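You operate a simulated robot arm through the tools that you are given. There is no shell and no other tool.

Carry out the task below with a simulated robot arm. There is one attempt and no reset: what you move stays moved.

TASK
Clear the arm fault, slow the arm to 30 % and bring it home gently.
Fine: reset key, speed knob, then jog; swing home before the head goes down; end in auto with the ready lamp lit; keep out of the arm zone.

The check looks at the end state, three seconds after you hand in, the way a careful person would. Anything else that was tipped, shoved, dropped, spilled or broken makes it a failure.

THE ROBOT
A 6-joint arm with a two-finger parallel gripper, fixed in place. Base frame: the origin is on the floor under the middle of its stand, x ahead of it, y to its left, z up; the work surface is at about z = 912. Readings come in mm, rad, newtons and seconds.
With the tool pointing down near the work surface it reaches from about 240 to 660 mm from the base axis. Its first joint turns from -1.152 to 1.152 rad. Payload 2.9 kg.
Tool frame: the origin (TCP) lies between the finger pads and is the grasp point; the fingertips stand 30 mm ahead of it; z points along the fingers, y is the line along which they close. Largest opening 110 mm; finger width 20, thickness 10; the body of the gripper, 48 by 112 mm, starts 55 mm behind the TCP.
Orientation is told as [roll, pitch, yaw] about the base's x, y, z axes, in that order, counted from this pose: with the fingers straight down and closing along the base's y, the tool's x points along the base's -x, its y along +y and its z along -z.

THE INTERFACE
- The arm moves only by the tool apply_moves. Its argument "plan" is a list of rows, each an object (a shift or turn left out is 0, a gripper value left out holds the last) with "slide": the shift along the tool's x, y, z in cm, a list of three; "delta_rot": the turn, a rotation vector about the tool's x, y, z in rad, a list of three. In form: [{"slide": [x, y, z], "delta_rot": [wx, wy, wz]}, ...]. A call has 1 to 20 rows; each row is the pose to reach, as a shift and turn from the pose commanded when the call began, along the tool's axes at that moment. "hand" is the opening in per cent of the stroke, from 0 (shut) to 100 (fully open), set as the call begins (left out, the last holds). Each row takes 0.2 s and may step no farther than 50 mm and 0.15 rad from the row before; otherwise, or with a gripper value out of range, the whole call is refused. Where a pose cannot be reached the arm comes as near as it can. A force on the tool above 40 N (or 10 N above the force at the start of the call, whichever is more), or a blocked arm, ends the call early, and 0.2 s more pass. Each finger travels about 108 mm/s and halts on what it meets, pressing with about 43 N; the grip force reading is that of the motor and also rises with nothing between the fingers. The clock runs only during rows and for 0.2 s after the last one: add rows that repeat a pose to give the fingers time. It gives the time, the measured TCP pose, the force on the tool (base axes), the opening and the grip force at its end, in the units of the frame above (readings bear some noise), with the torque about the TCP (base axes, N m) and any sound that the robot's microphone picked up.
- Cameras (640 x 400 px; columns grow to the right, rows downward): "scene" is fixed at [98.9, 452.1, 1396.7]; the picture's right is [-0.52, -0.85, 0.00], its down [-0.39, 0.24, -0.89] and it looks along [0.76, -0.46, -0.46] (base axes); focal length 214 px, centre (320, 200). "wrist" rides on the gripper at [72, 17, -103] in the tool frame; the picture's right is [-0.23, 0.97, 0.00], its down [-0.76, -0.18, -0.62] and it looks along [-0.61, -0.14, 0.78] (tool axes); focal length 222 px, centre (320, 200). There is no depth. A picture from a camera that has moved, and an enlarged one, comes with that camera's place and axes in the base frame and with its lens.
- capture(camera): a new picture of that camera. No time passes.
- inspect(camera, box): a new picture of the part [left, top, right, bottom] of that camera's present view, enlarged. No time passes.
- job_done(): hands the job in; it is judged then, once.

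Places have to be worked out from the pictures, the camera data and where the tool is seen. Open the gripper and draw the arm clear of the work before you hand the job in, unless the task says otherwise.

The tools are called after "Emit:" by a JSON object that holds its "name" and its "arguments". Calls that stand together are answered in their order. apply_moves: Moves the arm, as the interface text tells. Its arguments: {"type":"object","properties":{"plan":{"type":"array","items":{"type":"object","properties":{"slide":{"type":"array","items":{"type":"number"}},"delta_rot":{"type":"array","items":{"type":"number"}}}}},"hand":{"type":"number"}},"required":["plan"]} The other tools are called the same way: capture (camera) takes a picture; inspect (camera, box) takes an enlarged picture of a part of a camera's view; job_done () hands the job in.

At the start:

```text
clock: 0.0
tool_pos: [391.9, -141.6, 1241.4]
tcp_rot: [0.0, 0.0, -0.001]
wrist_force: [0.0, 0.0, -0.1]
wrist_torque: [-0.03, -0.03, -0.03]
gripper_width: 110.1
grasp_force: 0.0
```

scene: 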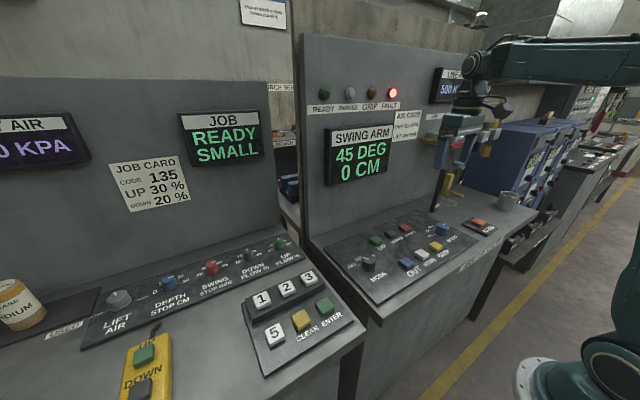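
wrist: 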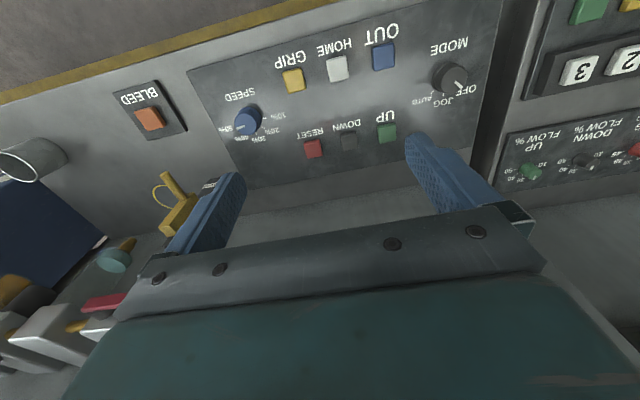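

I start by looking closely at the panel, display and cards before moving anything.

Emit:
{"name": "inspect", "arguments": {"camera": "scene", "box": [300, 60, 480, 200]}}

Emit:
{"name": "inspect", "arguments": {"camera": "scene", "box": [320, 180, 540, 320]}}

Emit:
{"name": "inspect", "arguments": {"camera": "wrist", "box": [180, 0, 510, 200]}}

Emit:
{"name": "inspect", "arguments": {"camera": "scene", "box": [380, 60, 520, 150]}}

Emit:
{"name": "inspect", "arguments": {"camera": "scene", "box": [0, 100, 320, 400]}}

```text
2.86 times, centred on (390, 130) of scene
camera zoom: at [98.9, 452.1, 1396.7], right [-0.52, -0.85, 0.0], down [-0.39, 0.24, -0.89], along [0.76, -0.46, -0.46], focal length 613 px, centre (120, 400)
```

zoom: 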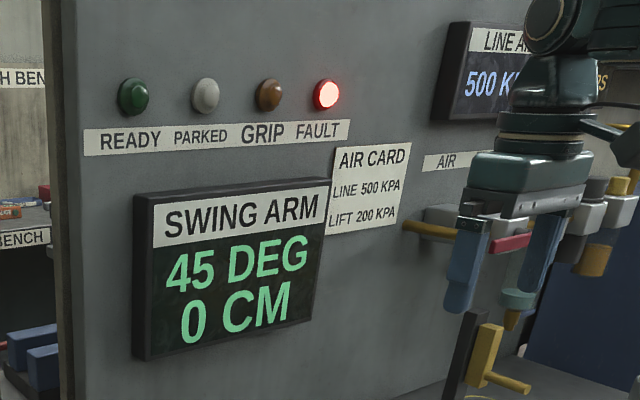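

```text
2.86 times, centred on (430, 250) of scene
camera zoom: at [98.9, 452.1, 1396.7], right [-0.52, -0.85, 0.0], down [-0.39, 0.24, -0.89], along [0.76, -0.46, -0.46], focal length 613 px, centre (6, 57)
```

zoom: 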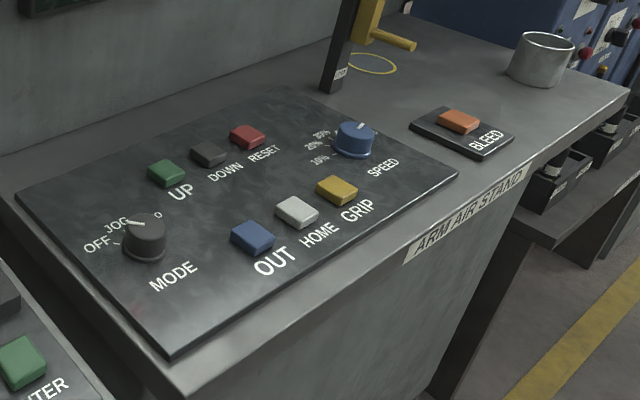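

```text
1.94 times, centred on (345, 100) of wrist
camera zoom: at [318.8, -125.1, 1345.0], right [0.23, 0.97, 0.0], down [0.76, -0.18, 0.62], along [0.61, -0.14, -0.78], focal length 431 px, centre (272, 394)
```

zoom: 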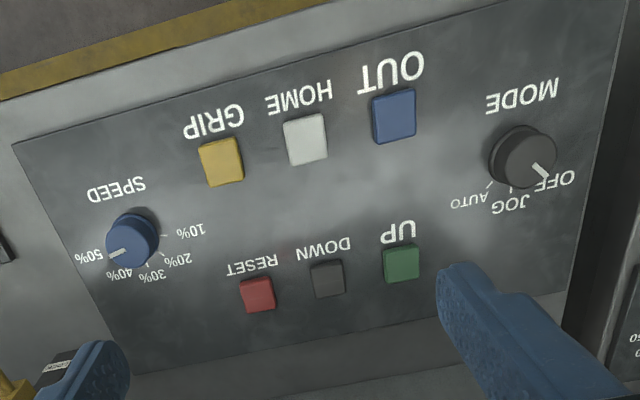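

```text
4.44 times, centred on (450, 105) of scene
camera zoom: at [98.9, 452.1, 1396.7], right [-0.52, -0.85, 0.0], down [-0.39, 0.24, -0.89], along [0.76, -0.46, -0.46], focal length 953 px, centre (-258, 622)
```

zoom: 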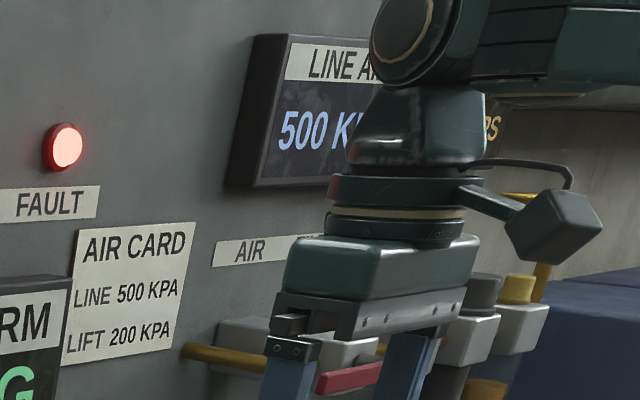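

```text
1.33 times, centred on (160, 250) of scene
camera zoom: at [98.9, 452.1, 1396.7], right [-0.52, -0.85, 0.0], down [-0.39, 0.24, -0.89], along [0.76, -0.46, -0.46], focal length 286 px, centre (533, 133)
```

zoom: 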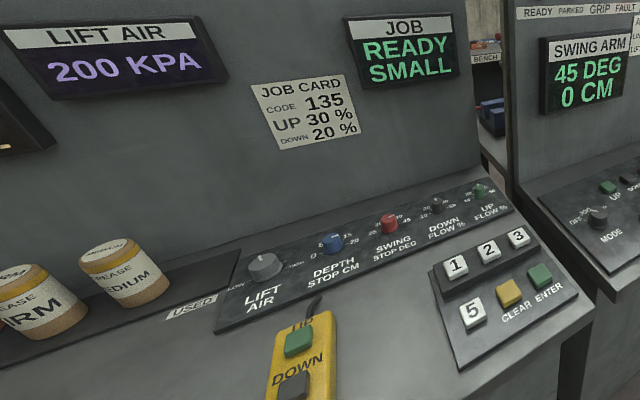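

The panel has MODE (at OFF), SPEED (at 50 %), and RESET/UP/DOWN/OUT/HOME/GRIP keys, and the FAULT lamp is lit. Next I look for the swing arm itself and any zone marking.

Emit:
{"name": "inspect", "arguments": {"camera": "scene", "box": [420, 80, 640, 260]}}

Emit:
{"name": "inspect", "arguments": {"camera": "wrist", "box": [0, 80, 250, 380]}}

Emit:
{"name": "inspect", "arguments": {"camera": "scene", "box": [220, 0, 400, 120]}}

Emit:
{"name": "inspect", "arguments": {"camera": "wrist", "box": [400, 0, 640, 240]}}

```text
2.22 times, centred on (530, 170) of scene
camera zoom: at [98.9, 452.1, 1396.7], right [-0.52, -0.85, 0.0], down [-0.39, 0.24, -0.89], along [0.76, -0.46, -0.46], focal length 477 px, centre (-147, 267)
```

zoom: 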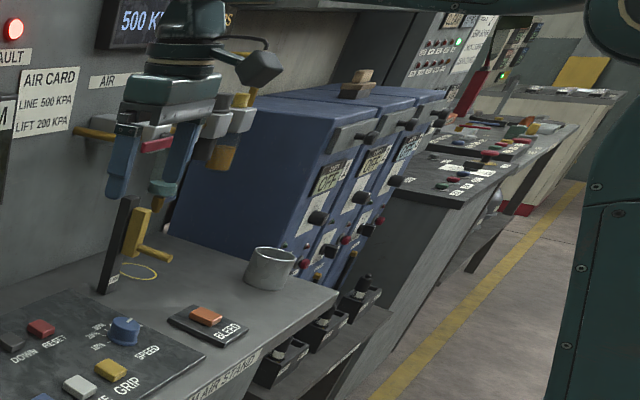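

```text
1.33 times, centred on (125, 230) of wrist
camera zoom: at [318.8, -125.1, 1345.0], right [0.23, 0.97, 0.0], down [0.76, -0.18, 0.62], along [0.61, -0.14, -0.78], focal length 296 px, centre (580, 160)
```

zoom: 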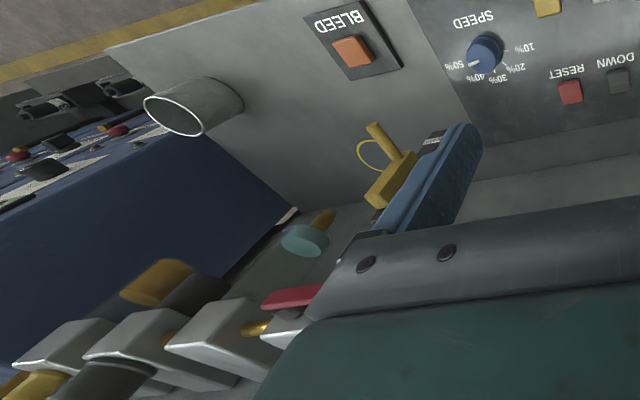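

```text
3.33 times, centred on (310, 60) of scene
camera zoom: at [98.9, 452.1, 1396.7], right [-0.52, -0.85, 0.0], down [-0.39, 0.24, -0.89], along [0.76, -0.46, -0.46], focal length 715 px, centre (353, 667)
```

zoom: 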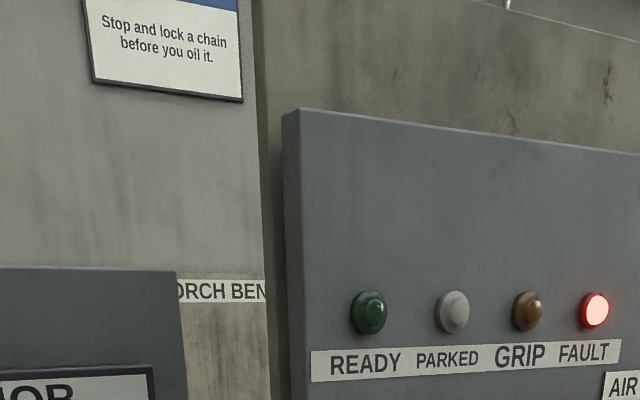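

```text
1.67 times, centred on (520, 120) of wrist
camera zoom: at [318.8, -125.1, 1345.0], right [0.23, 0.97, 0.0], down [0.76, -0.18, 0.62], along [0.61, -0.14, -0.78], focal length 370 px, centre (-13, 333)
```

zoom: 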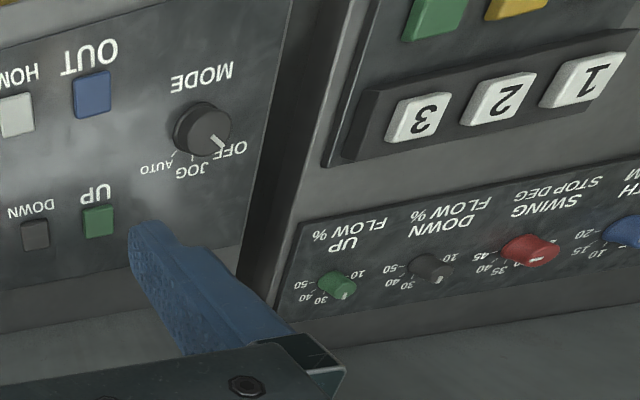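

I zoom in on the dark post with the yellow handle, and then I'll move the camera to see the surroundings.

Emit:
{"name": "inspect", "arguments": {"camera": "scene", "box": [425, 120, 525, 230]}}

Emit:
{"name": "inspect", "arguments": {"camera": "scene", "box": [340, 210, 480, 290]}}

Emit:
{"name": "inspect", "arguments": {"camera": "wrist", "box": [220, 90, 330, 165]}}

```text
3.64 times, centred on (475, 175) of scene
camera zoom: at [98.9, 452.1, 1396.7], right [-0.52, -0.85, 0.0], down [-0.39, 0.24, -0.89], along [0.76, -0.46, -0.46], focal length 780 px, centre (-244, 291)
```

zoom: 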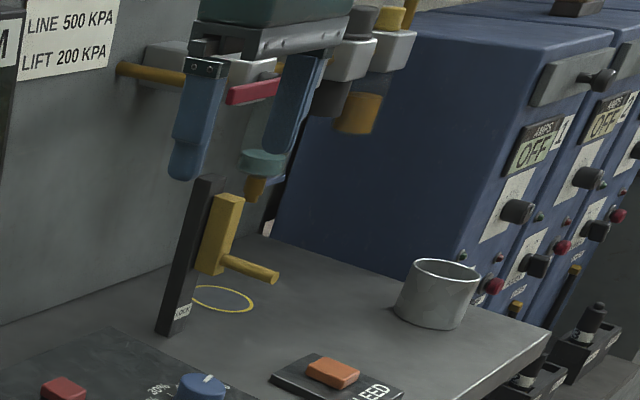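

```text
4.57 times, centred on (410, 250) of scene
camera zoom: at [98.9, 452.1, 1396.7], right [-0.52, -0.85, 0.0], down [-0.39, 0.24, -0.89], along [0.76, -0.46, -0.46], focal length 980 px, centre (-91, -29)
```

zoom: 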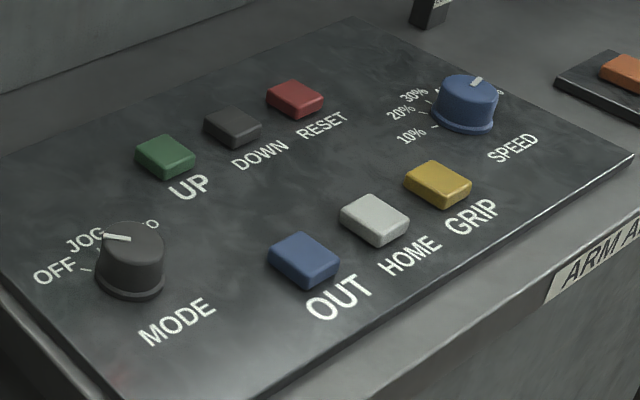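

```text
5.33 times, centred on (275, 128) of wrist
camera zoom: at [318.8, -125.1, 1345.0], right [0.23, 0.97, 0.0], down [0.76, -0.18, 0.62], along [0.61, -0.14, -0.78], focal length 1185 px, centre (560, 587)
```

zoom: 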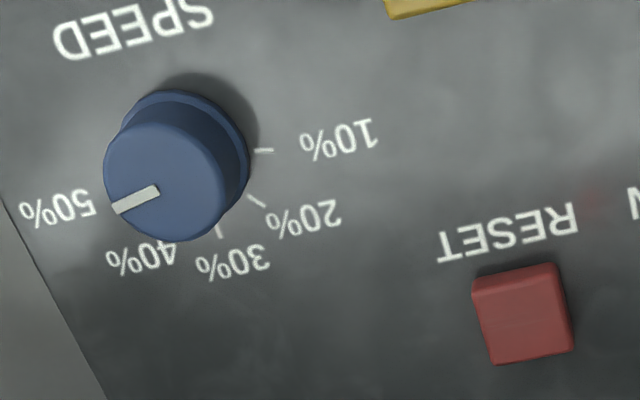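

The yellow arm carriage on the dark mast (about x 540, y −396) seems to be the swing arm, with a painted ring beside it. I yaw the wrist in free space to look that way.

Emit:
{"name": "apply_moves", "arguments": {"plan": [{"slide": [0, 0, -2], "delta_rot": [0, 0, 0.15]}, {"slide": [0, 0, -4], "delta_rot": [0, 0, 0.3]}, {"slide": [0, 0, -6], "delta_rot": [0, 0, 0.45]}, {"slide": [0, 0, -6], "delta_rot": [0, 0, 0.6]}, {"slide": [0, 0, -6], "delta_rot": [0, 0, 0.7]}]}}

Emit:
{"name": "capture", "arguments": {"camera": "wrist"}}

Emit:
{"name": "capture", "arguments": {"camera": "scene"}}

```text
clock: 1.2
tool_pos: [391.6, -141.6, 1302.8]
tcp_rot: [0.001, -0.001, -0.703]
wrist_force: [0.0, 0.7, 0.2]
wrist_torque: [0.01, 0.01, -0.01]
gripper_width: 110.0
grasp_force: 0.0
```

```text
taken
camera wrist: at [346.1, -82.2, 1405.4], right [0.8, 0.6, 0.0], down [0.47, -0.63, 0.62], along [0.37, -0.5, -0.78], focal length 222 px, centre (320, 200)
```

wrist: 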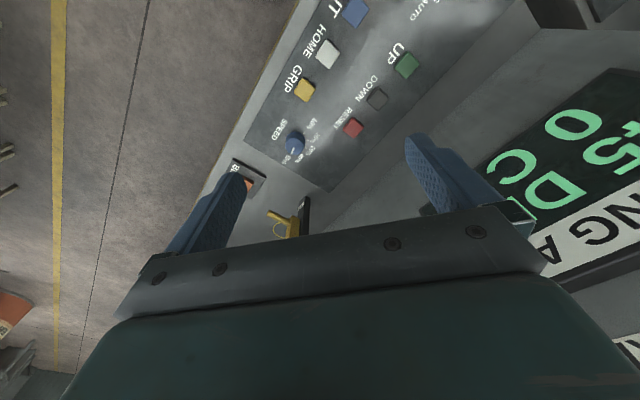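

```text
taken
```

scene: 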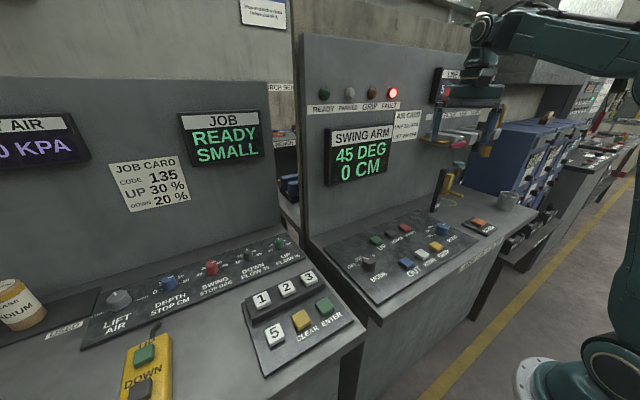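

Now I zoom on the mast and ring from this viewpoint.

Emit:
{"name": "inspect", "arguments": {"camera": "wrist", "box": [220, 140, 380, 240]}}

Emit:
{"name": "inspect", "arguments": {"camera": "wrist", "box": [230, 0, 480, 160]}}

Emit:
{"name": "inspect", "arguments": {"camera": "scene", "box": [410, 60, 530, 220]}}

```text
4.00 times, centred on (300, 190) of wrist
camera zoom: at [346.1, -82.2, 1405.4], right [0.8, 0.6, 0.0], down [0.47, -0.63, 0.62], along [0.37, -0.5, -0.78], focal length 888 px, centre (400, 240)
```

zoom: 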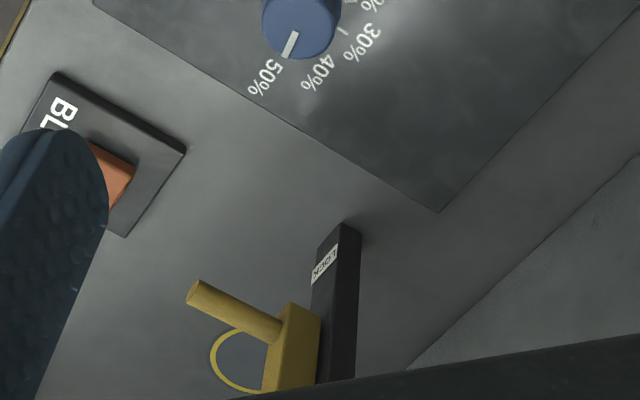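

```text
2.50 times, centred on (355, 80) of wrist
camera zoom: at [346.1, -82.2, 1405.4], right [0.8, 0.6, 0.0], down [0.47, -0.63, 0.62], along [0.37, -0.5, -0.78], focal length 555 px, centre (232, 500)
```

zoom: 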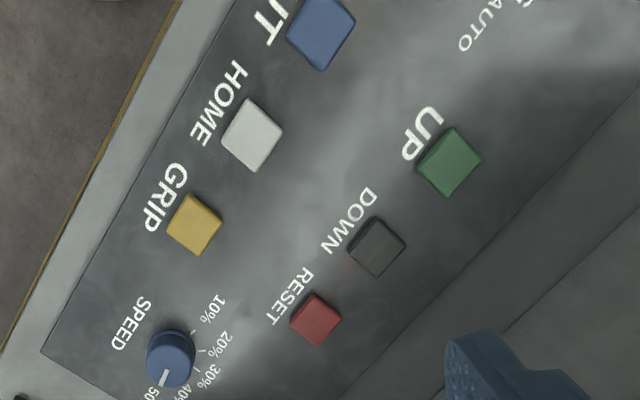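

```text
2.50 times, centred on (470, 140) of scene
camera zoom: at [98.9, 452.1, 1396.7], right [-0.52, -0.85, 0.0], down [-0.39, 0.24, -0.89], along [0.76, -0.46, -0.46], focal length 536 px, centre (-55, 350)
```

zoom: 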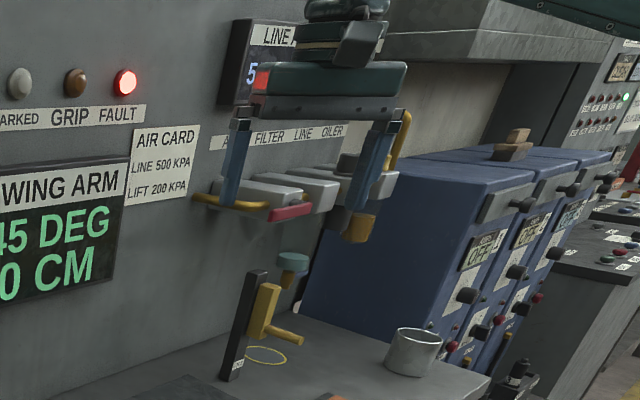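

I read the label on the mast.

Emit:
{"name": "inspect", "arguments": {"camera": "wrist", "box": [285, 190, 325, 215]}}

Emit:
{"name": "inspect", "arguments": {"camera": "scene", "box": [425, 160, 485, 220]}}

```text
16.00 times, centred on (305, 202) of wrist
camera zoom: at [346.1, -82.2, 1405.4], right [0.8, 0.6, 0.0], down [0.47, -0.63, 0.62], along [0.37, -0.5, -0.78], focal length 3554 px, centre (560, 160)
```

zoom: 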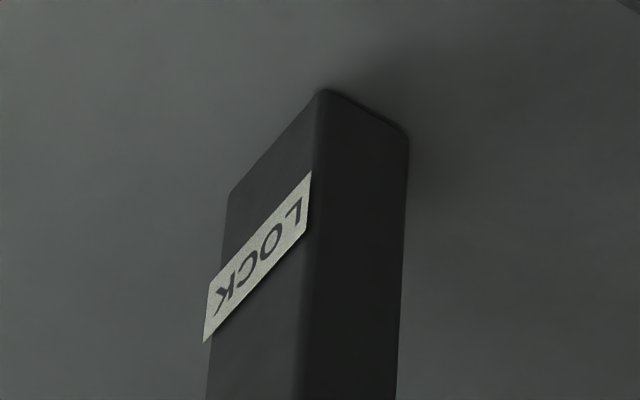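

```text
6.67 times, centred on (455, 190) of scene
camera zoom: at [98.9, 452.1, 1396.7], right [-0.52, -0.85, 0.0], down [-0.39, 0.24, -0.89], along [0.76, -0.46, -0.46], focal length 1430 px, centre (-580, 267)
```

zoom: 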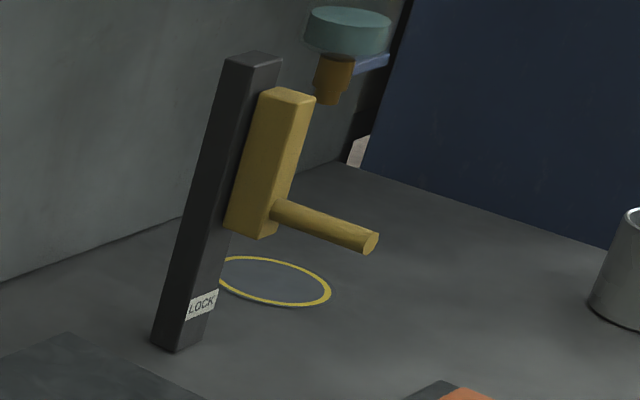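

The post is labelled LOCK, so it is not the swing arm and I leave it alone. I tilt the camera up to look along the back wall, toward the teal head around (620, −670).

Emit:
{"name": "apply_moves", "arguments": {"plan": [{"slide": [2, 0, 0], "delta_rot": [0, -0.15, 0]}, {"slide": [4, 0, 0], "delta_rot": [0, -0.3, 0]}, {"slide": [6, 0, 0], "delta_rot": [0, -0.45, 0]}, {"slide": [6, 0, 0], "delta_rot": [0, -0.6, 0]}, {"slide": [6, 0, 0], "delta_rot": [0, -0.7, 0]}]}}

Emit:
{"name": "capture", "arguments": {"camera": "wrist"}}

```text
clock: 2.4
tool_pos: [359.6, -77.2, 1445.7]
tcp_rot: [-0.005, -0.677, -0.698]
wrist_force: [0.3, 0.7, -0.6]
wrist_torque: [-0.03, 0.02, 0.01]
gripper_width: 110.0
grasp_force: 0.0
out of reach, approached as far as the arm can: row 1, 2, 3, 4, 5
```

```text
taken
camera wrist: at [277.9, 13.7, 1479.5], right [0.76, 0.63, 0.14], down [0.04, -0.26, 0.96], along [0.64, -0.73, -0.23], focal length 222 px, centre (320, 200)
```

wrist: 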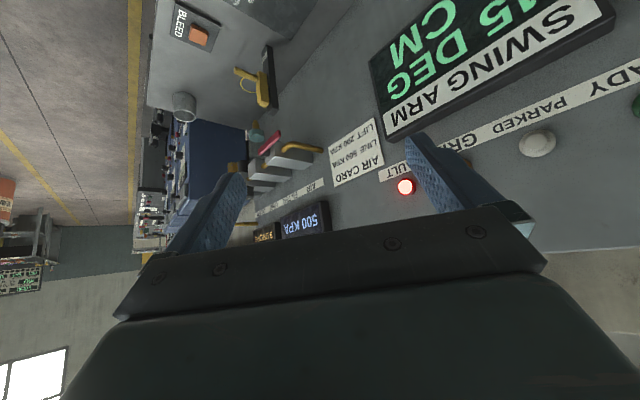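

I zoom in on the wall fittings and the teal item.

Emit:
{"name": "inspect", "arguments": {"camera": "wrist", "box": [140, 40, 340, 240]}}

Emit:
{"name": "inspect", "arguments": {"camera": "wrist", "box": [220, 100, 340, 175]}}

Emit:
{"name": "inspect", "arguments": {"camera": "wrist", "box": [0, 180, 160, 300]}}

```text
2.00 times, centred on (240, 140) of wrist
camera zoom: at [277.9, 13.7, 1479.5], right [0.76, 0.63, 0.14], down [0.04, -0.26, 0.96], along [0.64, -0.73, -0.23], focal length 444 px, centre (480, 320)
```

zoom: 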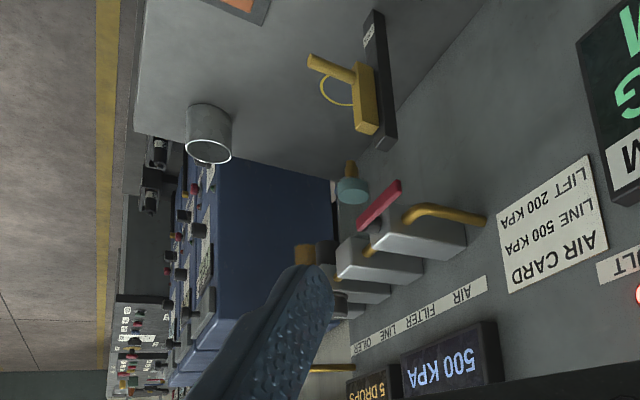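

```text
5.33 times, centred on (280, 138) of wrist
camera zoom: at [277.9, 13.7, 1479.5], right [0.76, 0.63, 0.14], down [0.04, -0.26, 0.96], along [0.64, -0.73, -0.23], focal length 1185 px, centre (533, 533)
```

zoom: 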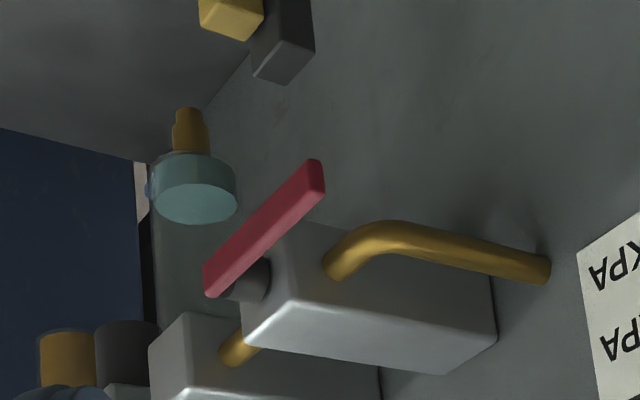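

```text
3.33 times, centred on (80, 240) of wrist
camera zoom: at [277.9, 13.7, 1479.5], right [0.76, 0.63, 0.14], down [0.04, -0.26, 0.96], along [0.64, -0.73, -0.23], focal length 740 px, centre (1120, 67)
```

zoom: 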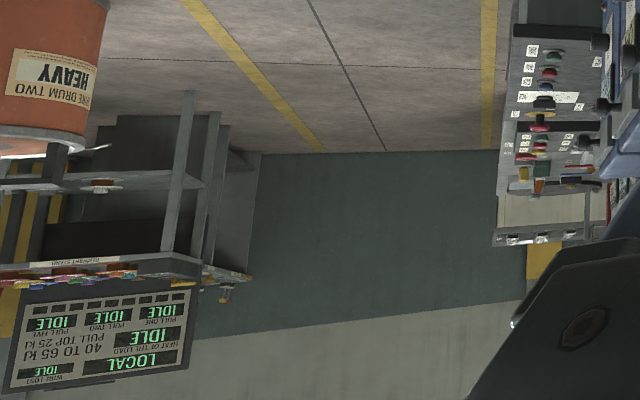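

No swing arm head is on this side, only the air set (valve, filter, oiler). I undo the tilt, then look the other way, at the left stand.

Emit:
{"name": "apply_moves", "arguments": {"plan": [{"delta_rot": [0, 0.15, 0]}, {"delta_rot": [0, 0.3, 0]}, {"delta_rot": [0, 0.45, 0]}, {"delta_rot": [0, 0.6, 0]}, {"delta_rot": [0, 0.7, 0]}]}}

```text
clock: 3.6
tool_pos: [346.8, -73.1, 1377.8]
tcp_rot: [0.003, -0.003, -0.698]
wrist_force: [0.0, -0.4, 0.8]
wrist_torque: [0.02, -0.02, -0.02]
gripper_width: 110.0
grasp_force: 0.0
out of reach, approached as far as the arm can: row 3, 4, 5
```

Upright again. I lower a little in free space and yaw the other way to view the left side.

Emit:
{"name": "apply_moves", "arguments": {"plan": [{"slide": [0, 0, 2], "delta_rot": [0, 0, -0.15]}, {"slide": [0, 0, 4], "delta_rot": [0, 0, -0.3]}, {"slide": [0, 0, 6], "delta_rot": [0, 0, -0.45]}, {"slide": [0, 0, 8], "delta_rot": [0, 0, -0.6]}, {"slide": [0, 0, 8], "delta_rot": [0, 0, -0.75]}, {"slide": [0, 0, 8], "delta_rot": [0, 0, -0.9]}, {"slide": [0, 0, 8], "delta_rot": [0, 0, -1.05]}, {"slide": [0, 0, 8], "delta_rot": [0, 0, -1.2]}, {"slide": [0, 0, 8], "delta_rot": [0, 0, -1.35]}, {"slide": [0, 0, 8], "delta_rot": [0, 0, -1.5]}]}}

Emit:
{"name": "capture", "arguments": {"camera": "wrist"}}

Emit:
{"name": "capture", "arguments": {"camera": "scene"}}

```text
clock: 5.8
tool_pos: [344.4, -71.0, 1301.7]
tcp_rot: [0.0, 0.0, 0.804]
wrist_force: [0.7, -0.6, -0.5]
wrist_torque: [0.0, 0.03, -0.01]
gripper_width: 110.3
grasp_force: 0.1
```

```text
taken
camera wrist: at [282.1, -111.8, 1403.7], right [-0.54, 0.84, 0.0], down [0.66, 0.42, 0.62], along [0.52, 0.34, -0.78], focal length 222 px, centre (320, 200)
```

wrist: 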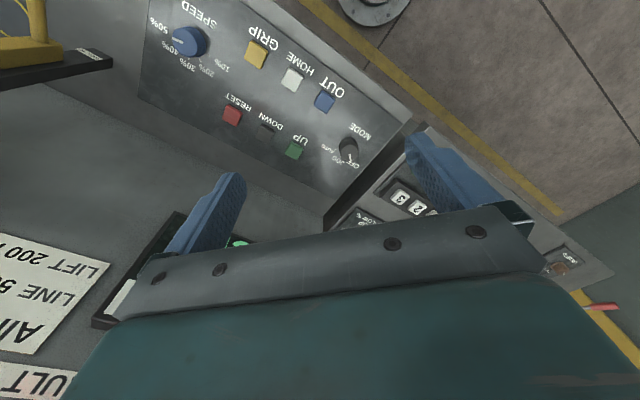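

```text
taken
```

scene: 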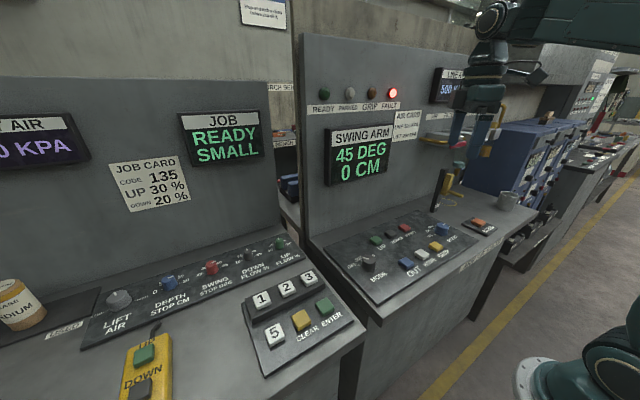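

I see only floor and the left stand at this edge. I yaw further and tilt up to find the swing arm.

Emit:
{"name": "apply_moves", "arguments": {"plan": [{"slide": [0, 0, 1], "delta_rot": [0, 0, -0.15]}, {"slide": [0, 0, 2], "delta_rot": [0, 0, -0.3]}, {"slide": [0, 0, 3], "delta_rot": [0, 0, -0.45]}, {"slide": [0, 0, 4], "delta_rot": [0, 0, -0.6]}]}}

Emit:
{"name": "apply_moves", "arguments": {"plan": [{"delta_rot": [0, -0.15, 0]}, {"delta_rot": [0, -0.3, 0]}, {"delta_rot": [0, -0.45, 0]}]}}

Emit:
{"name": "capture", "arguments": {"camera": "wrist"}}

```text
clock: 6.8
tool_pos: [345.7, -71.1, 1261.2]
tcp_rot: [-0.001, 0.0, 1.402]
wrist_force: [0.2, -0.2, 0.9]
wrist_torque: [-0.03, 0.0, 0.02]
gripper_width: 109.9
grasp_force: 0.0
```

```text
clock: 7.6
tool_pos: [352.9, -55.4, 1275.0]
tcp_rot: [0.002, -0.434, 1.404]
wrist_force: [0.5, -0.5, 0.3]
wrist_torque: [0.02, -0.06, -0.02]
gripper_width: 110.0
grasp_force: 0.1
out of reach, approached as far as the arm can: row 1, 3
```

```text
taken
camera wrist: at [318.2, -160.1, 1337.9], right [-0.93, 0.36, 0.1], down [0.25, 0.39, 0.89], along [0.28, 0.84, -0.45], focal length 222 px, centre (320, 200)
```

wrist: 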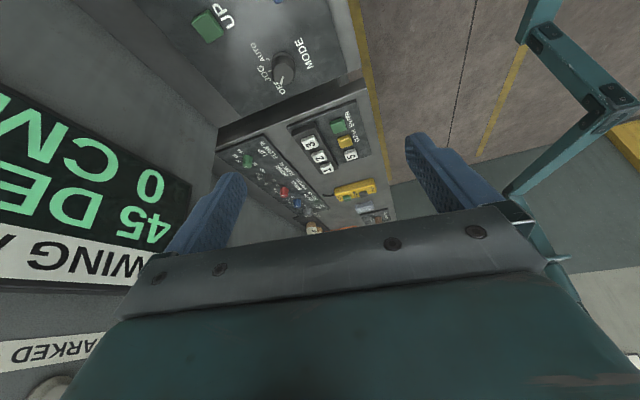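

A teal arm structure is visible at the right of this view; I zoom in.

Emit:
{"name": "inspect", "arguments": {"camera": "wrist", "box": [440, 0, 640, 270]}}

Emit:
{"name": "inspect", "arguments": {"camera": "wrist", "box": [220, 80, 420, 240]}}

```text
1.48 times, centred on (540, 135) of wrist
camera zoom: at [318.2, -160.1, 1337.9], right [-0.93, 0.36, 0.1], down [0.25, 0.39, 0.89], along [0.28, 0.84, -0.45], focal length 329 px, centre (-6, 296)
```

zoom: 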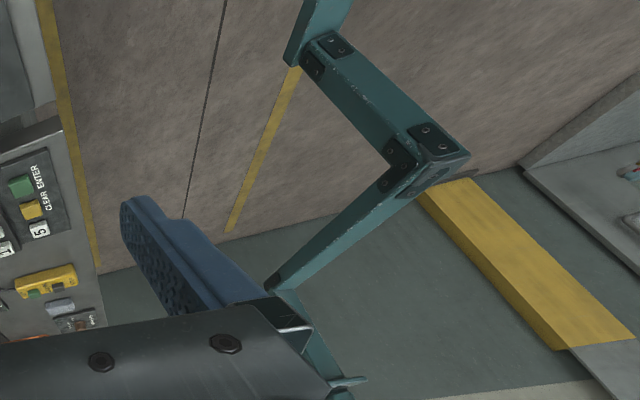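

```text
2.50 times, centred on (320, 160) of wrist
camera zoom: at [318.2, -160.1, 1337.9], right [-0.93, 0.36, 0.1], down [0.25, 0.39, 0.89], along [0.28, 0.84, -0.45], focal length 555 px, centre (320, 300)
```

zoom: 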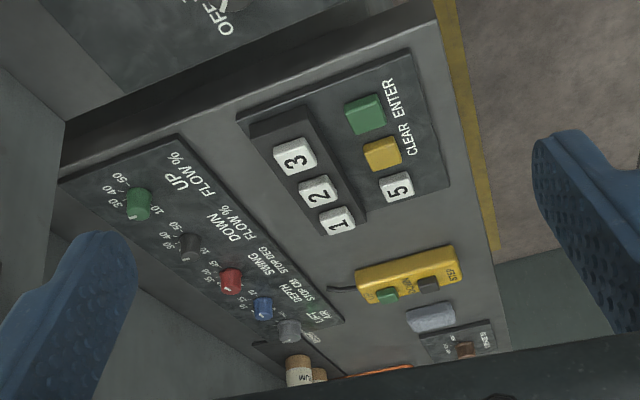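

The teal frame is only the scene camera's stand, and the swing arm's state is readable on the display. I return the tool upright and to yaw 0 to begin with the RESET key.

Emit:
{"name": "apply_moves", "arguments": {"plan": [{"delta_rot": [0, 0.15, 0]}, {"delta_rot": [0, 0.3, 0]}, {"delta_rot": [0, 0.435, 0]}], "hand": 0}}

Emit:
{"name": "apply_moves", "arguments": {"plan": [{"delta_rot": [0, 0, 0.15]}, {"delta_rot": [0, 0, 0.3]}, {"delta_rot": [0, 0, 0.45]}, {"delta_rot": [0, 0, 0.6]}, {"delta_rot": [0, 0, 0.75]}, {"delta_rot": [0, 0, 0.9]}, {"delta_rot": [0, 0, 1.05]}, {"delta_rot": [0, 0, 1.2]}, {"delta_rot": [0, 0, 1.35]}, {"delta_rot": [0, 0, 1.4]}]}}

```text
clock: 8.4
tool_pos: [354.2, -55.8, 1275.5]
tcp_rot: [0.003, -0.051, 1.4]
wrist_force: [0.5, -0.4, -0.2]
wrist_torque: [-0.01, -0.01, 0.02]
gripper_width: 0.0
grasp_force: 37.7
```

```text
clock: 10.6
tool_pos: [354.3, -56.0, 1274.8]
tcp_rot: [0.015, 0.0, -0.001]
wrist_force: [0.3, -0.1, 0.0]
wrist_torque: [0.04, -0.03, 0.0]
gripper_width: 0.0
grasp_force: 37.4
```

The pose is almost upright (0.015 rad roll left). I correct that and descend to a viewing height above the panel centre to localise the keys accurately.

Emit:
{"name": "apply_moves", "arguments": {"plan": [{"slide": [-2.4, -1.35, 3.1], "delta_rot": [0.015, 0, 0]}, {"slide": [-4.8, -2.7, 6.2], "delta_rot": [0.015, 0, 0]}, {"slide": [-7.2, -4.05, 9.3], "delta_rot": [0.015, 0, 0]}, {"slide": [-9.6, -5.4, 12.5], "delta_rot": [0.015, 0, 0]}, {"slide": [-9.6, -5.4, 12.5], "delta_rot": [0.015, 0, 0]}]}}

Emit:
{"name": "capture", "arguments": {"camera": "wrist"}}

Emit:
{"name": "capture", "arguments": {"camera": "scene"}}

```text
clock: 11.8
tool_pos: [474.4, -113.2, 1178.1]
tcp_rot: [0.0, 0.003, 0.001]
wrist_force: [-0.7, 0.4, 0.1]
wrist_torque: [0.0, -0.01, 0.02]
gripper_width: 0.0
grasp_force: 37.1
out of reach, approached as far as the arm can: row 1, 2, 3, 4, 5
```

```text
taken
camera wrist: at [401.6, -97.3, 1281.7], right [0.23, 0.97, 0.0], down [0.76, -0.18, 0.62], along [0.61, -0.14, -0.78], focal length 222 px, centre (320, 200)
```

wrist: 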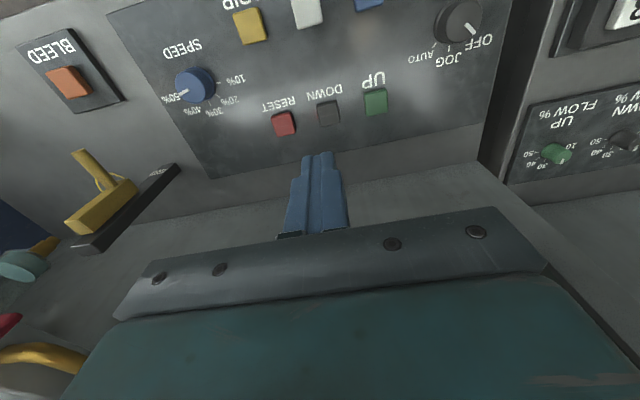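

```text
taken
```

scene: 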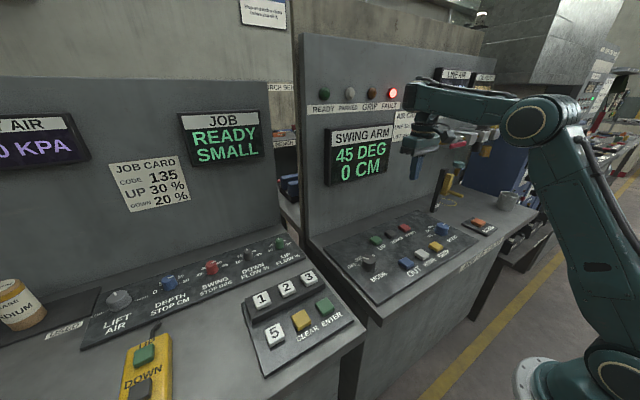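

The reading differs from what I expected, so the commanded pose may lag the measured one. I issue a tiny no-shift step to check.

Emit:
{"name": "apply_moves", "arguments": {"plan": [{"slide": [0, 0, 0]}]}}

```text
clock: 12.2
tool_pos: [473.9, -113.1, 1178.9]
tcp_rot: [-0.001, 0.003, 0.001]
wrist_force: [-0.4, 0.4, 0.2]
wrist_torque: [0.0, -0.01, -0.02]
gripper_width: 0.0
grasp_force: 37.9
```

Good: commanded and measured pose agree now. I zoom on the keys for accurate localisation.

Emit:
{"name": "inspect", "arguments": {"camera": "wrist", "box": [220, 0, 420, 140]}}

Emit:
{"name": "inspect", "arguments": {"camera": "wrist", "box": [150, 40, 310, 140]}}

Emit:
{"name": "inspect", "arguments": {"camera": "wrist", "box": [400, 0, 520, 80]}}

Emit:
{"name": "inspect", "arguments": {"camera": "scene", "box": [360, 110, 500, 210]}}

```text
2.86 times, centred on (320, 70) of wrist
camera zoom: at [401.5, -97.1, 1281.8], right [0.23, 0.97, 0.0], down [0.76, -0.18, 0.62], along [0.61, -0.14, -0.78], focal length 635 px, centre (320, 571)
```

zoom: 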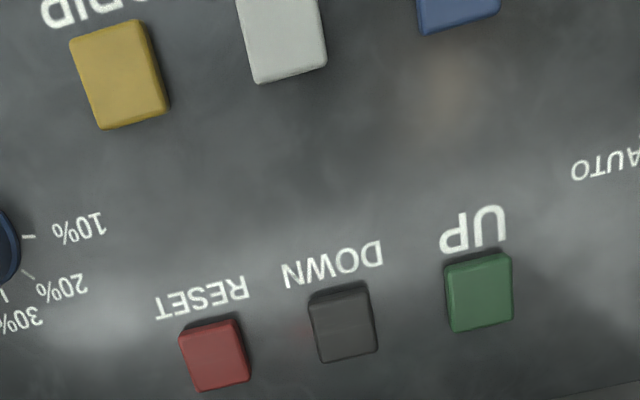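

```text
4.00 times, centred on (230, 90) of wrist
camera zoom: at [401.5, -97.1, 1281.8], right [0.23, 0.97, 0.0], down [0.76, -0.18, 0.62], along [0.61, -0.14, -0.78], focal length 888 px, centre (680, 640)
```

zoom: 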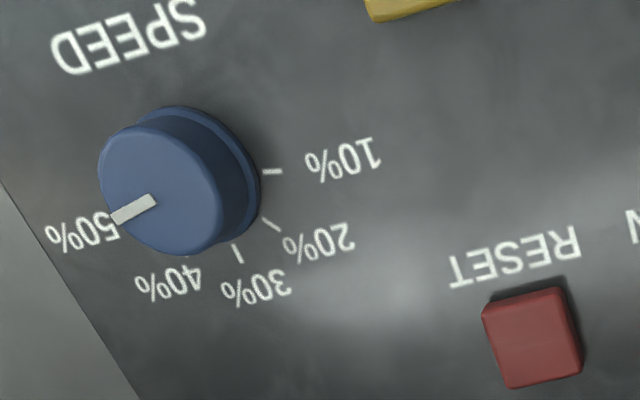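

```text
5.00 times, centred on (460, 40) of wrist
camera zoom: at [401.5, -97.1, 1281.8], right [0.23, 0.97, 0.0], down [0.76, -0.18, 0.62], along [0.61, -0.14, -0.78], focal length 1111 px, centre (-380, 1000)
```

zoom: 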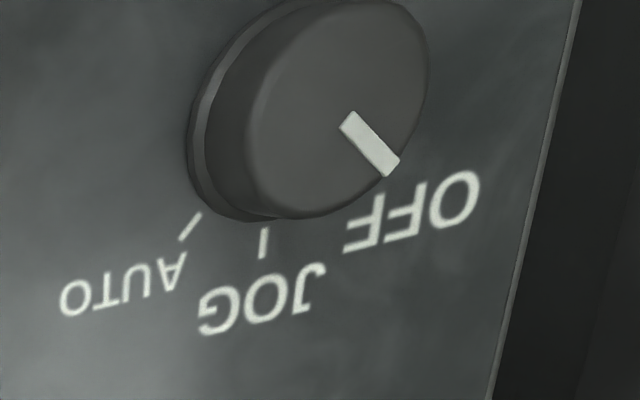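

```text
4.00 times, centred on (430, 160) of scene
camera zoom: at [98.9, 452.1, 1396.7], right [-0.52, -0.85, 0.0], down [-0.39, 0.24, -0.89], along [0.76, -0.46, -0.46], focal length 858 px, centre (-120, 360)
```

zoom: 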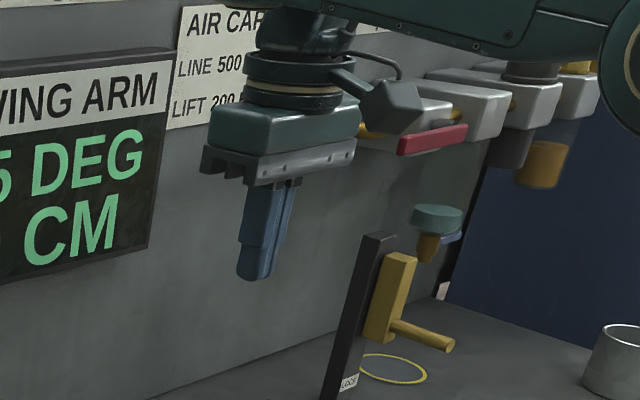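

Triangulating two views puts the RESET key top at about (515, −184, 921–928). I move above it with closed fingers, tip about 45 mm above the key.

Emit:
{"name": "apply_moves", "arguments": {"plan": [{"slide": [-2.1, -3.6, 2]}, {"slide": [-4.15, -7.15, 4]}, {"slide": [-4.15, -7.15, 8.5]}, {"slide": [-4.15, -7.15, 13]}, {"slide": [-4.15, -7.15, 17.8]}, {"slide": [-4.15, -7.15, 17.8]}]}}

Emit:
{"name": "capture", "arguments": {"camera": "wrist"}}

Emit:
{"name": "inspect", "arguments": {"camera": "scene", "box": [340, 150, 500, 270]}}

```text
clock: 13.6
tool_pos: [573.0, -206.3, 1014.2]
tcp_rot: [0.001, -0.001, -0.001]
wrist_force: [0.8, 0.4, -0.3]
wrist_torque: [0.0, 0.03, 0.01]
gripper_width: 0.0
grasp_force: 37.6
out of reach, approached as far as the arm can: row 1, 2, 3, 4, 5, 6
```

```text
taken
camera wrist: at [499.1, -189.9, 1116.3], right [0.23, 0.97, 0.0], down [0.76, -0.18, 0.62], along [0.61, -0.14, -0.78], focal length 222 px, centre (320, 200)
```

wrist: 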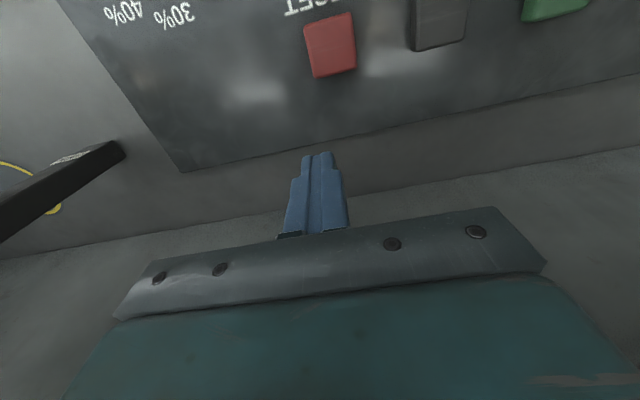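

```text
3.33 times, centred on (420, 210) of scene
camera zoom: at [98.9, 452.1, 1396.7], right [-0.52, -0.85, 0.0], down [-0.39, 0.24, -0.89], along [0.76, -0.46, -0.46], focal length 715 px, centre (-13, 167)
```

zoom: 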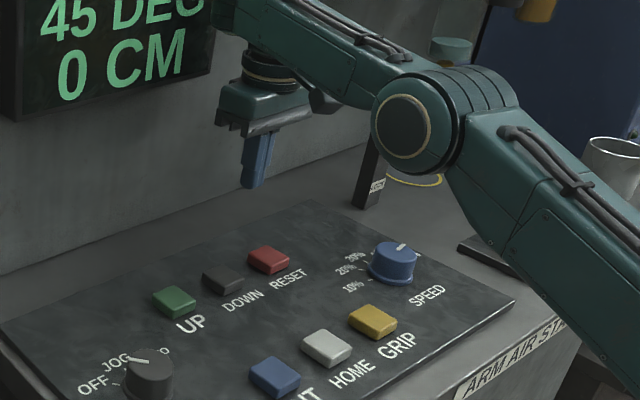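

The arm ended up farther out than commanded ("out of reach"), so it may be in an awkward configuration. I view the whole arm.

Emit:
{"name": "capture", "arguments": {"camera": "scene"}}

```text
taken
```

scene: 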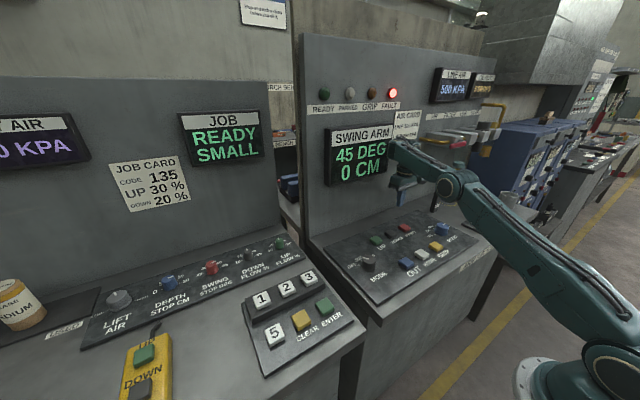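

The arm's shape looks normal but stretched out. I test whether it comes inward with a small radial step, staying well above the panel.

Emit:
{"name": "apply_moves", "arguments": {"plan": [{"slide": [1.5, 0.5, -0.5]}, {"slide": [3, 1.1, -1]}]}}

```text
clock: 14.2
tool_pos: [565.0, -204.0, 1032.7]
tcp_rot: [-0.001, -0.001, 0.003]
wrist_force: [0.0, -0.2, -0.7]
wrist_torque: [0.01, -0.02, 0.01]
gripper_width: 0.2
grasp_force: 37.4
out of reach, approached as far as the arm can: row 1, 2
```

The reach boundary I'm hitting looks like a wrist-joint limit. I zoom in on the wrist and forearm to check the arm configuration.

Emit:
{"name": "inspect", "arguments": {"camera": "scene", "box": [360, 110, 540, 240]}}

Emit:
{"name": "capture", "arguments": {"camera": "wrist"}}

```text
3.08 times, centred on (450, 175) of scene
camera zoom: at [98.9, 452.1, 1396.7], right [-0.52, -0.85, 0.0], down [-0.39, 0.24, -0.89], along [0.76, -0.46, -0.46], focal length 660 px, centre (-80, 277)
```

zoom: 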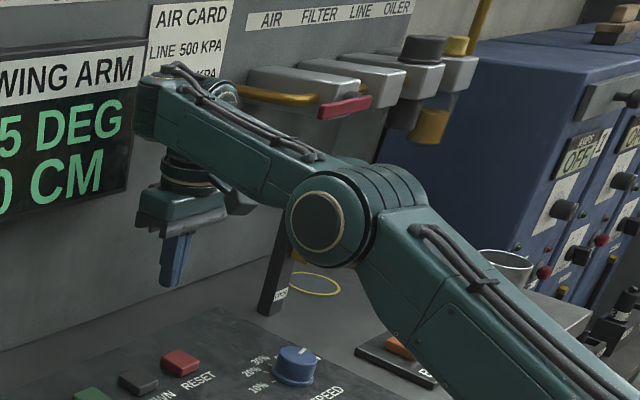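

```text
taken
camera wrist: at [492.7, -186.8, 1134.5], right [0.23, 0.97, 0.0], down [0.76, -0.18, 0.62], along [0.61, -0.14, -0.78], focal length 222 px, centre (320, 200)
```

wrist: 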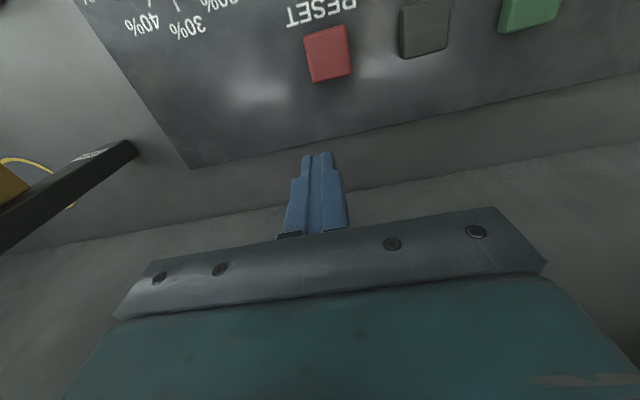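

I look closer at the wrist joint itself.

Emit:
{"name": "inspect", "arguments": {"camera": "scene", "box": [385, 120, 465, 195]}}

```text
5.33 times, centred on (425, 158) of scene
camera zoom: at [98.9, 452.1, 1396.7], right [-0.52, -0.85, 0.0], down [-0.39, 0.24, -0.89], along [0.76, -0.46, -0.46], focal length 1144 px, centre (-240, 427)
```

zoom: 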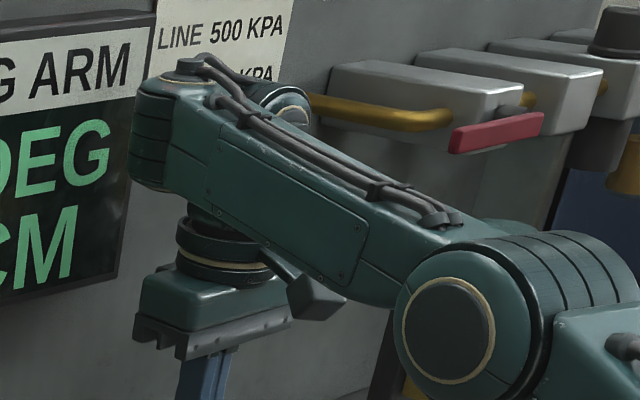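

I zoom further on the wrist housing to understand its joints.

Emit:
{"name": "inspect", "arguments": {"camera": "scene", "box": [385, 120, 430, 190]}}

Emit:
{"name": "inspect", "arguments": {"camera": "scene", "box": [430, 140, 640, 400]}}

```text
5.71 times, centred on (408, 155) of scene
camera zoom: at [98.9, 452.1, 1396.7], right [-0.52, -0.85, 0.0], down [-0.39, 0.24, -0.89], along [0.76, -0.46, -0.46], focal length 1226 px, centre (-180, 457)
```

zoom: 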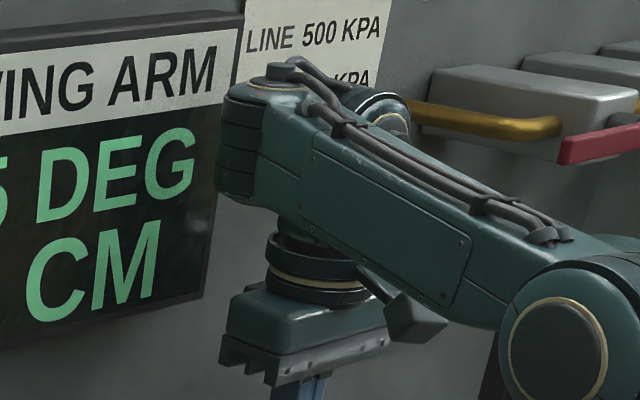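

```text
1.54 times, centred on (535, 270) of scene
camera zoom: at [98.9, 452.1, 1396.7], right [-0.52, -0.85, 0.0], down [-0.39, 0.24, -0.89], along [0.76, -0.46, -0.46], focal length 330 px, centre (-11, 92)
```

zoom: 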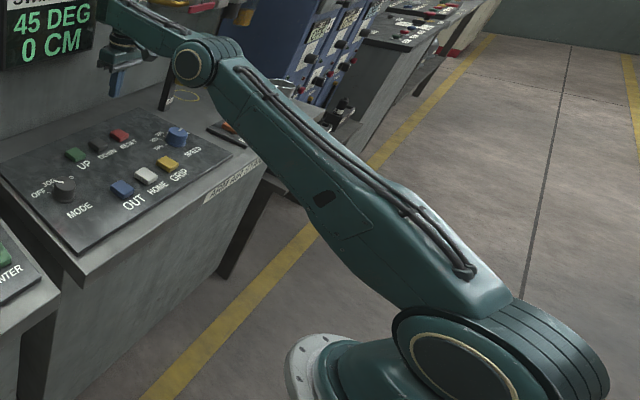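

The wrist joints look arranged differently from the start picture (the gold-ringed wrist disc faced the camera then), so the wrist may have flipped to another branch. I retrace along the reachable arc to the start pose and compare.

Emit:
{"name": "apply_moves", "arguments": {"plan": [{"slide": [1.47, 0.53, -3.23]}, {"slide": [3.83, 1.38, -6.73]}, {"slide": [6.18, 2.23, -9.73]}, {"slide": [8.53, 3.08, -12.73]}, {"slide": [11.35, 4.1, -15.73]}, {"slide": [14.36, 5.19, -18.23]}, {"slide": [17.31, 6.24, -20.87]}, {"slide": [17.31, 6.24, -20.87]}]}}

Emit:
{"name": "capture", "arguments": {"camera": "scene"}}

Emit:
{"name": "inspect", "arguments": {"camera": "scene", "box": [420, 20, 640, 160]}}

```text
clock: 16.0
tool_pos: [392.8, -146.0, 1236.9]
tcp_rot: [0.002, -0.001, 0.001]
wrist_force: [0.0, -0.6, 0.2]
wrist_torque: [-0.03, -0.01, 0.01]
gripper_width: 0.0
grasp_force: 37.3
out of reach, approached as far as the arm can: row 3, 4
```

```text
taken
```

scene: 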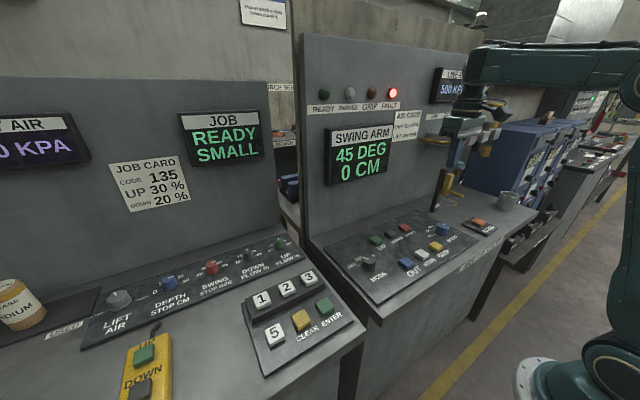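

```text
2.86 times, centred on (530, 90) of scene
camera zoom: at [98.8, 452.1, 1396.7], right [-0.52, -0.85, 0.0], down [-0.39, 0.24, -0.89], along [0.76, -0.46, -0.46], focal length 613 px, centre (-280, 514)
```

zoom: 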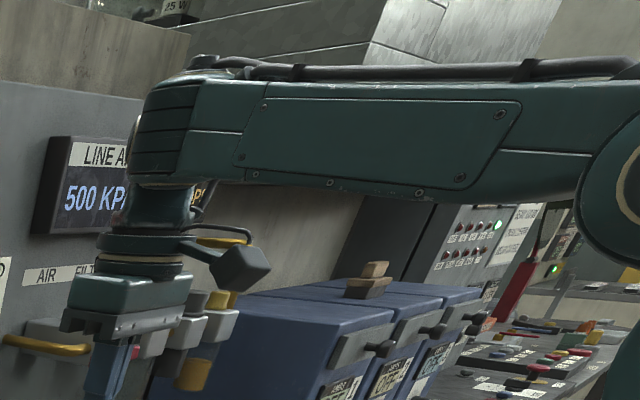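

Same TCP pose as the start, but the wrist disc now faces away, so the wrist did flip. I zoom on the wrist to understand how to flip it back.

Emit:
{"name": "inspect", "arguments": {"camera": "scene", "box": [440, 30, 520, 120]}}

```text
4.44 times, centred on (480, 75) of scene
camera zoom: at [98.8, 452.1, 1396.7], right [-0.52, -0.85, 0.0], down [-0.39, 0.24, -0.89], along [0.76, -0.46, -0.46], focal length 953 px, centre (-391, 756)
```

zoom: 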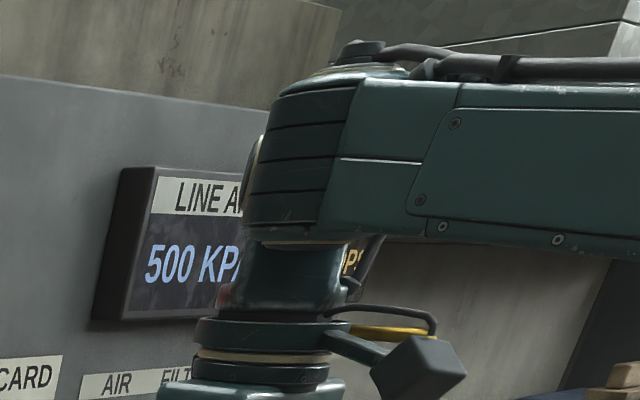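

The wrist is near a gimbal-lock: with the forearm horizontal and tool vertical, wrist joints 4 and 6 are parallel, and my yaw moves left joint 4 turned about −90°. To undo it I yaw back here, then go up away from the singular pose so joint 4 settles, and only then come down with yaw fixed.

Emit:
{"name": "apply_moves", "arguments": {"plan": [{"delta_rot": [0, 0, -0.15]}, {"delta_rot": [0, 0, -0.3]}, {"delta_rot": [0, 0, -0.45]}, {"delta_rot": [0, 0, -0.6]}, {"delta_rot": [0, 0, -0.75]}, {"delta_rot": [0, 0, -0.9]}, {"delta_rot": [0, 0, -1.05]}, {"delta_rot": [0, 0, -1.2]}]}}

Emit:
{"name": "inspect", "arguments": {"camera": "scene", "box": [440, 30, 520, 120]}}

```text
clock: 17.8
tool_pos: [392.5, -144.1, 1239.0]
tcp_rot: [-0.002, -0.001, 1.204]
wrist_force: [-0.3, -0.3, 0.0]
wrist_torque: [-0.03, 0.0, 0.02]
gripper_width: 0.0
grasp_force: 37.2
```

```text
4.44 times, centred on (480, 75) of scene
camera zoom: at [98.9, 452.1, 1396.7], right [-0.52, -0.85, 0.0], down [-0.39, 0.24, -0.89], along [0.76, -0.46, -0.46], focal length 953 px, centre (-391, 756)
```

zoom: 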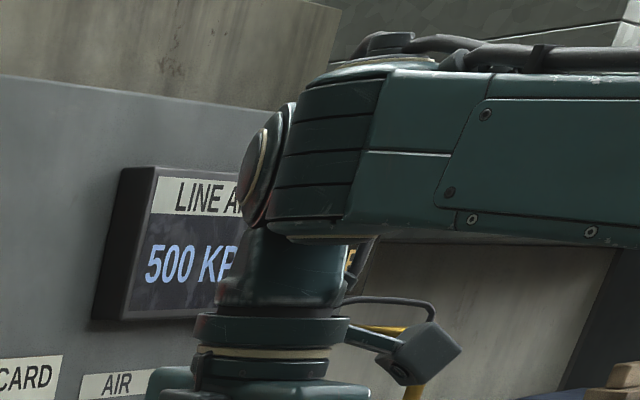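

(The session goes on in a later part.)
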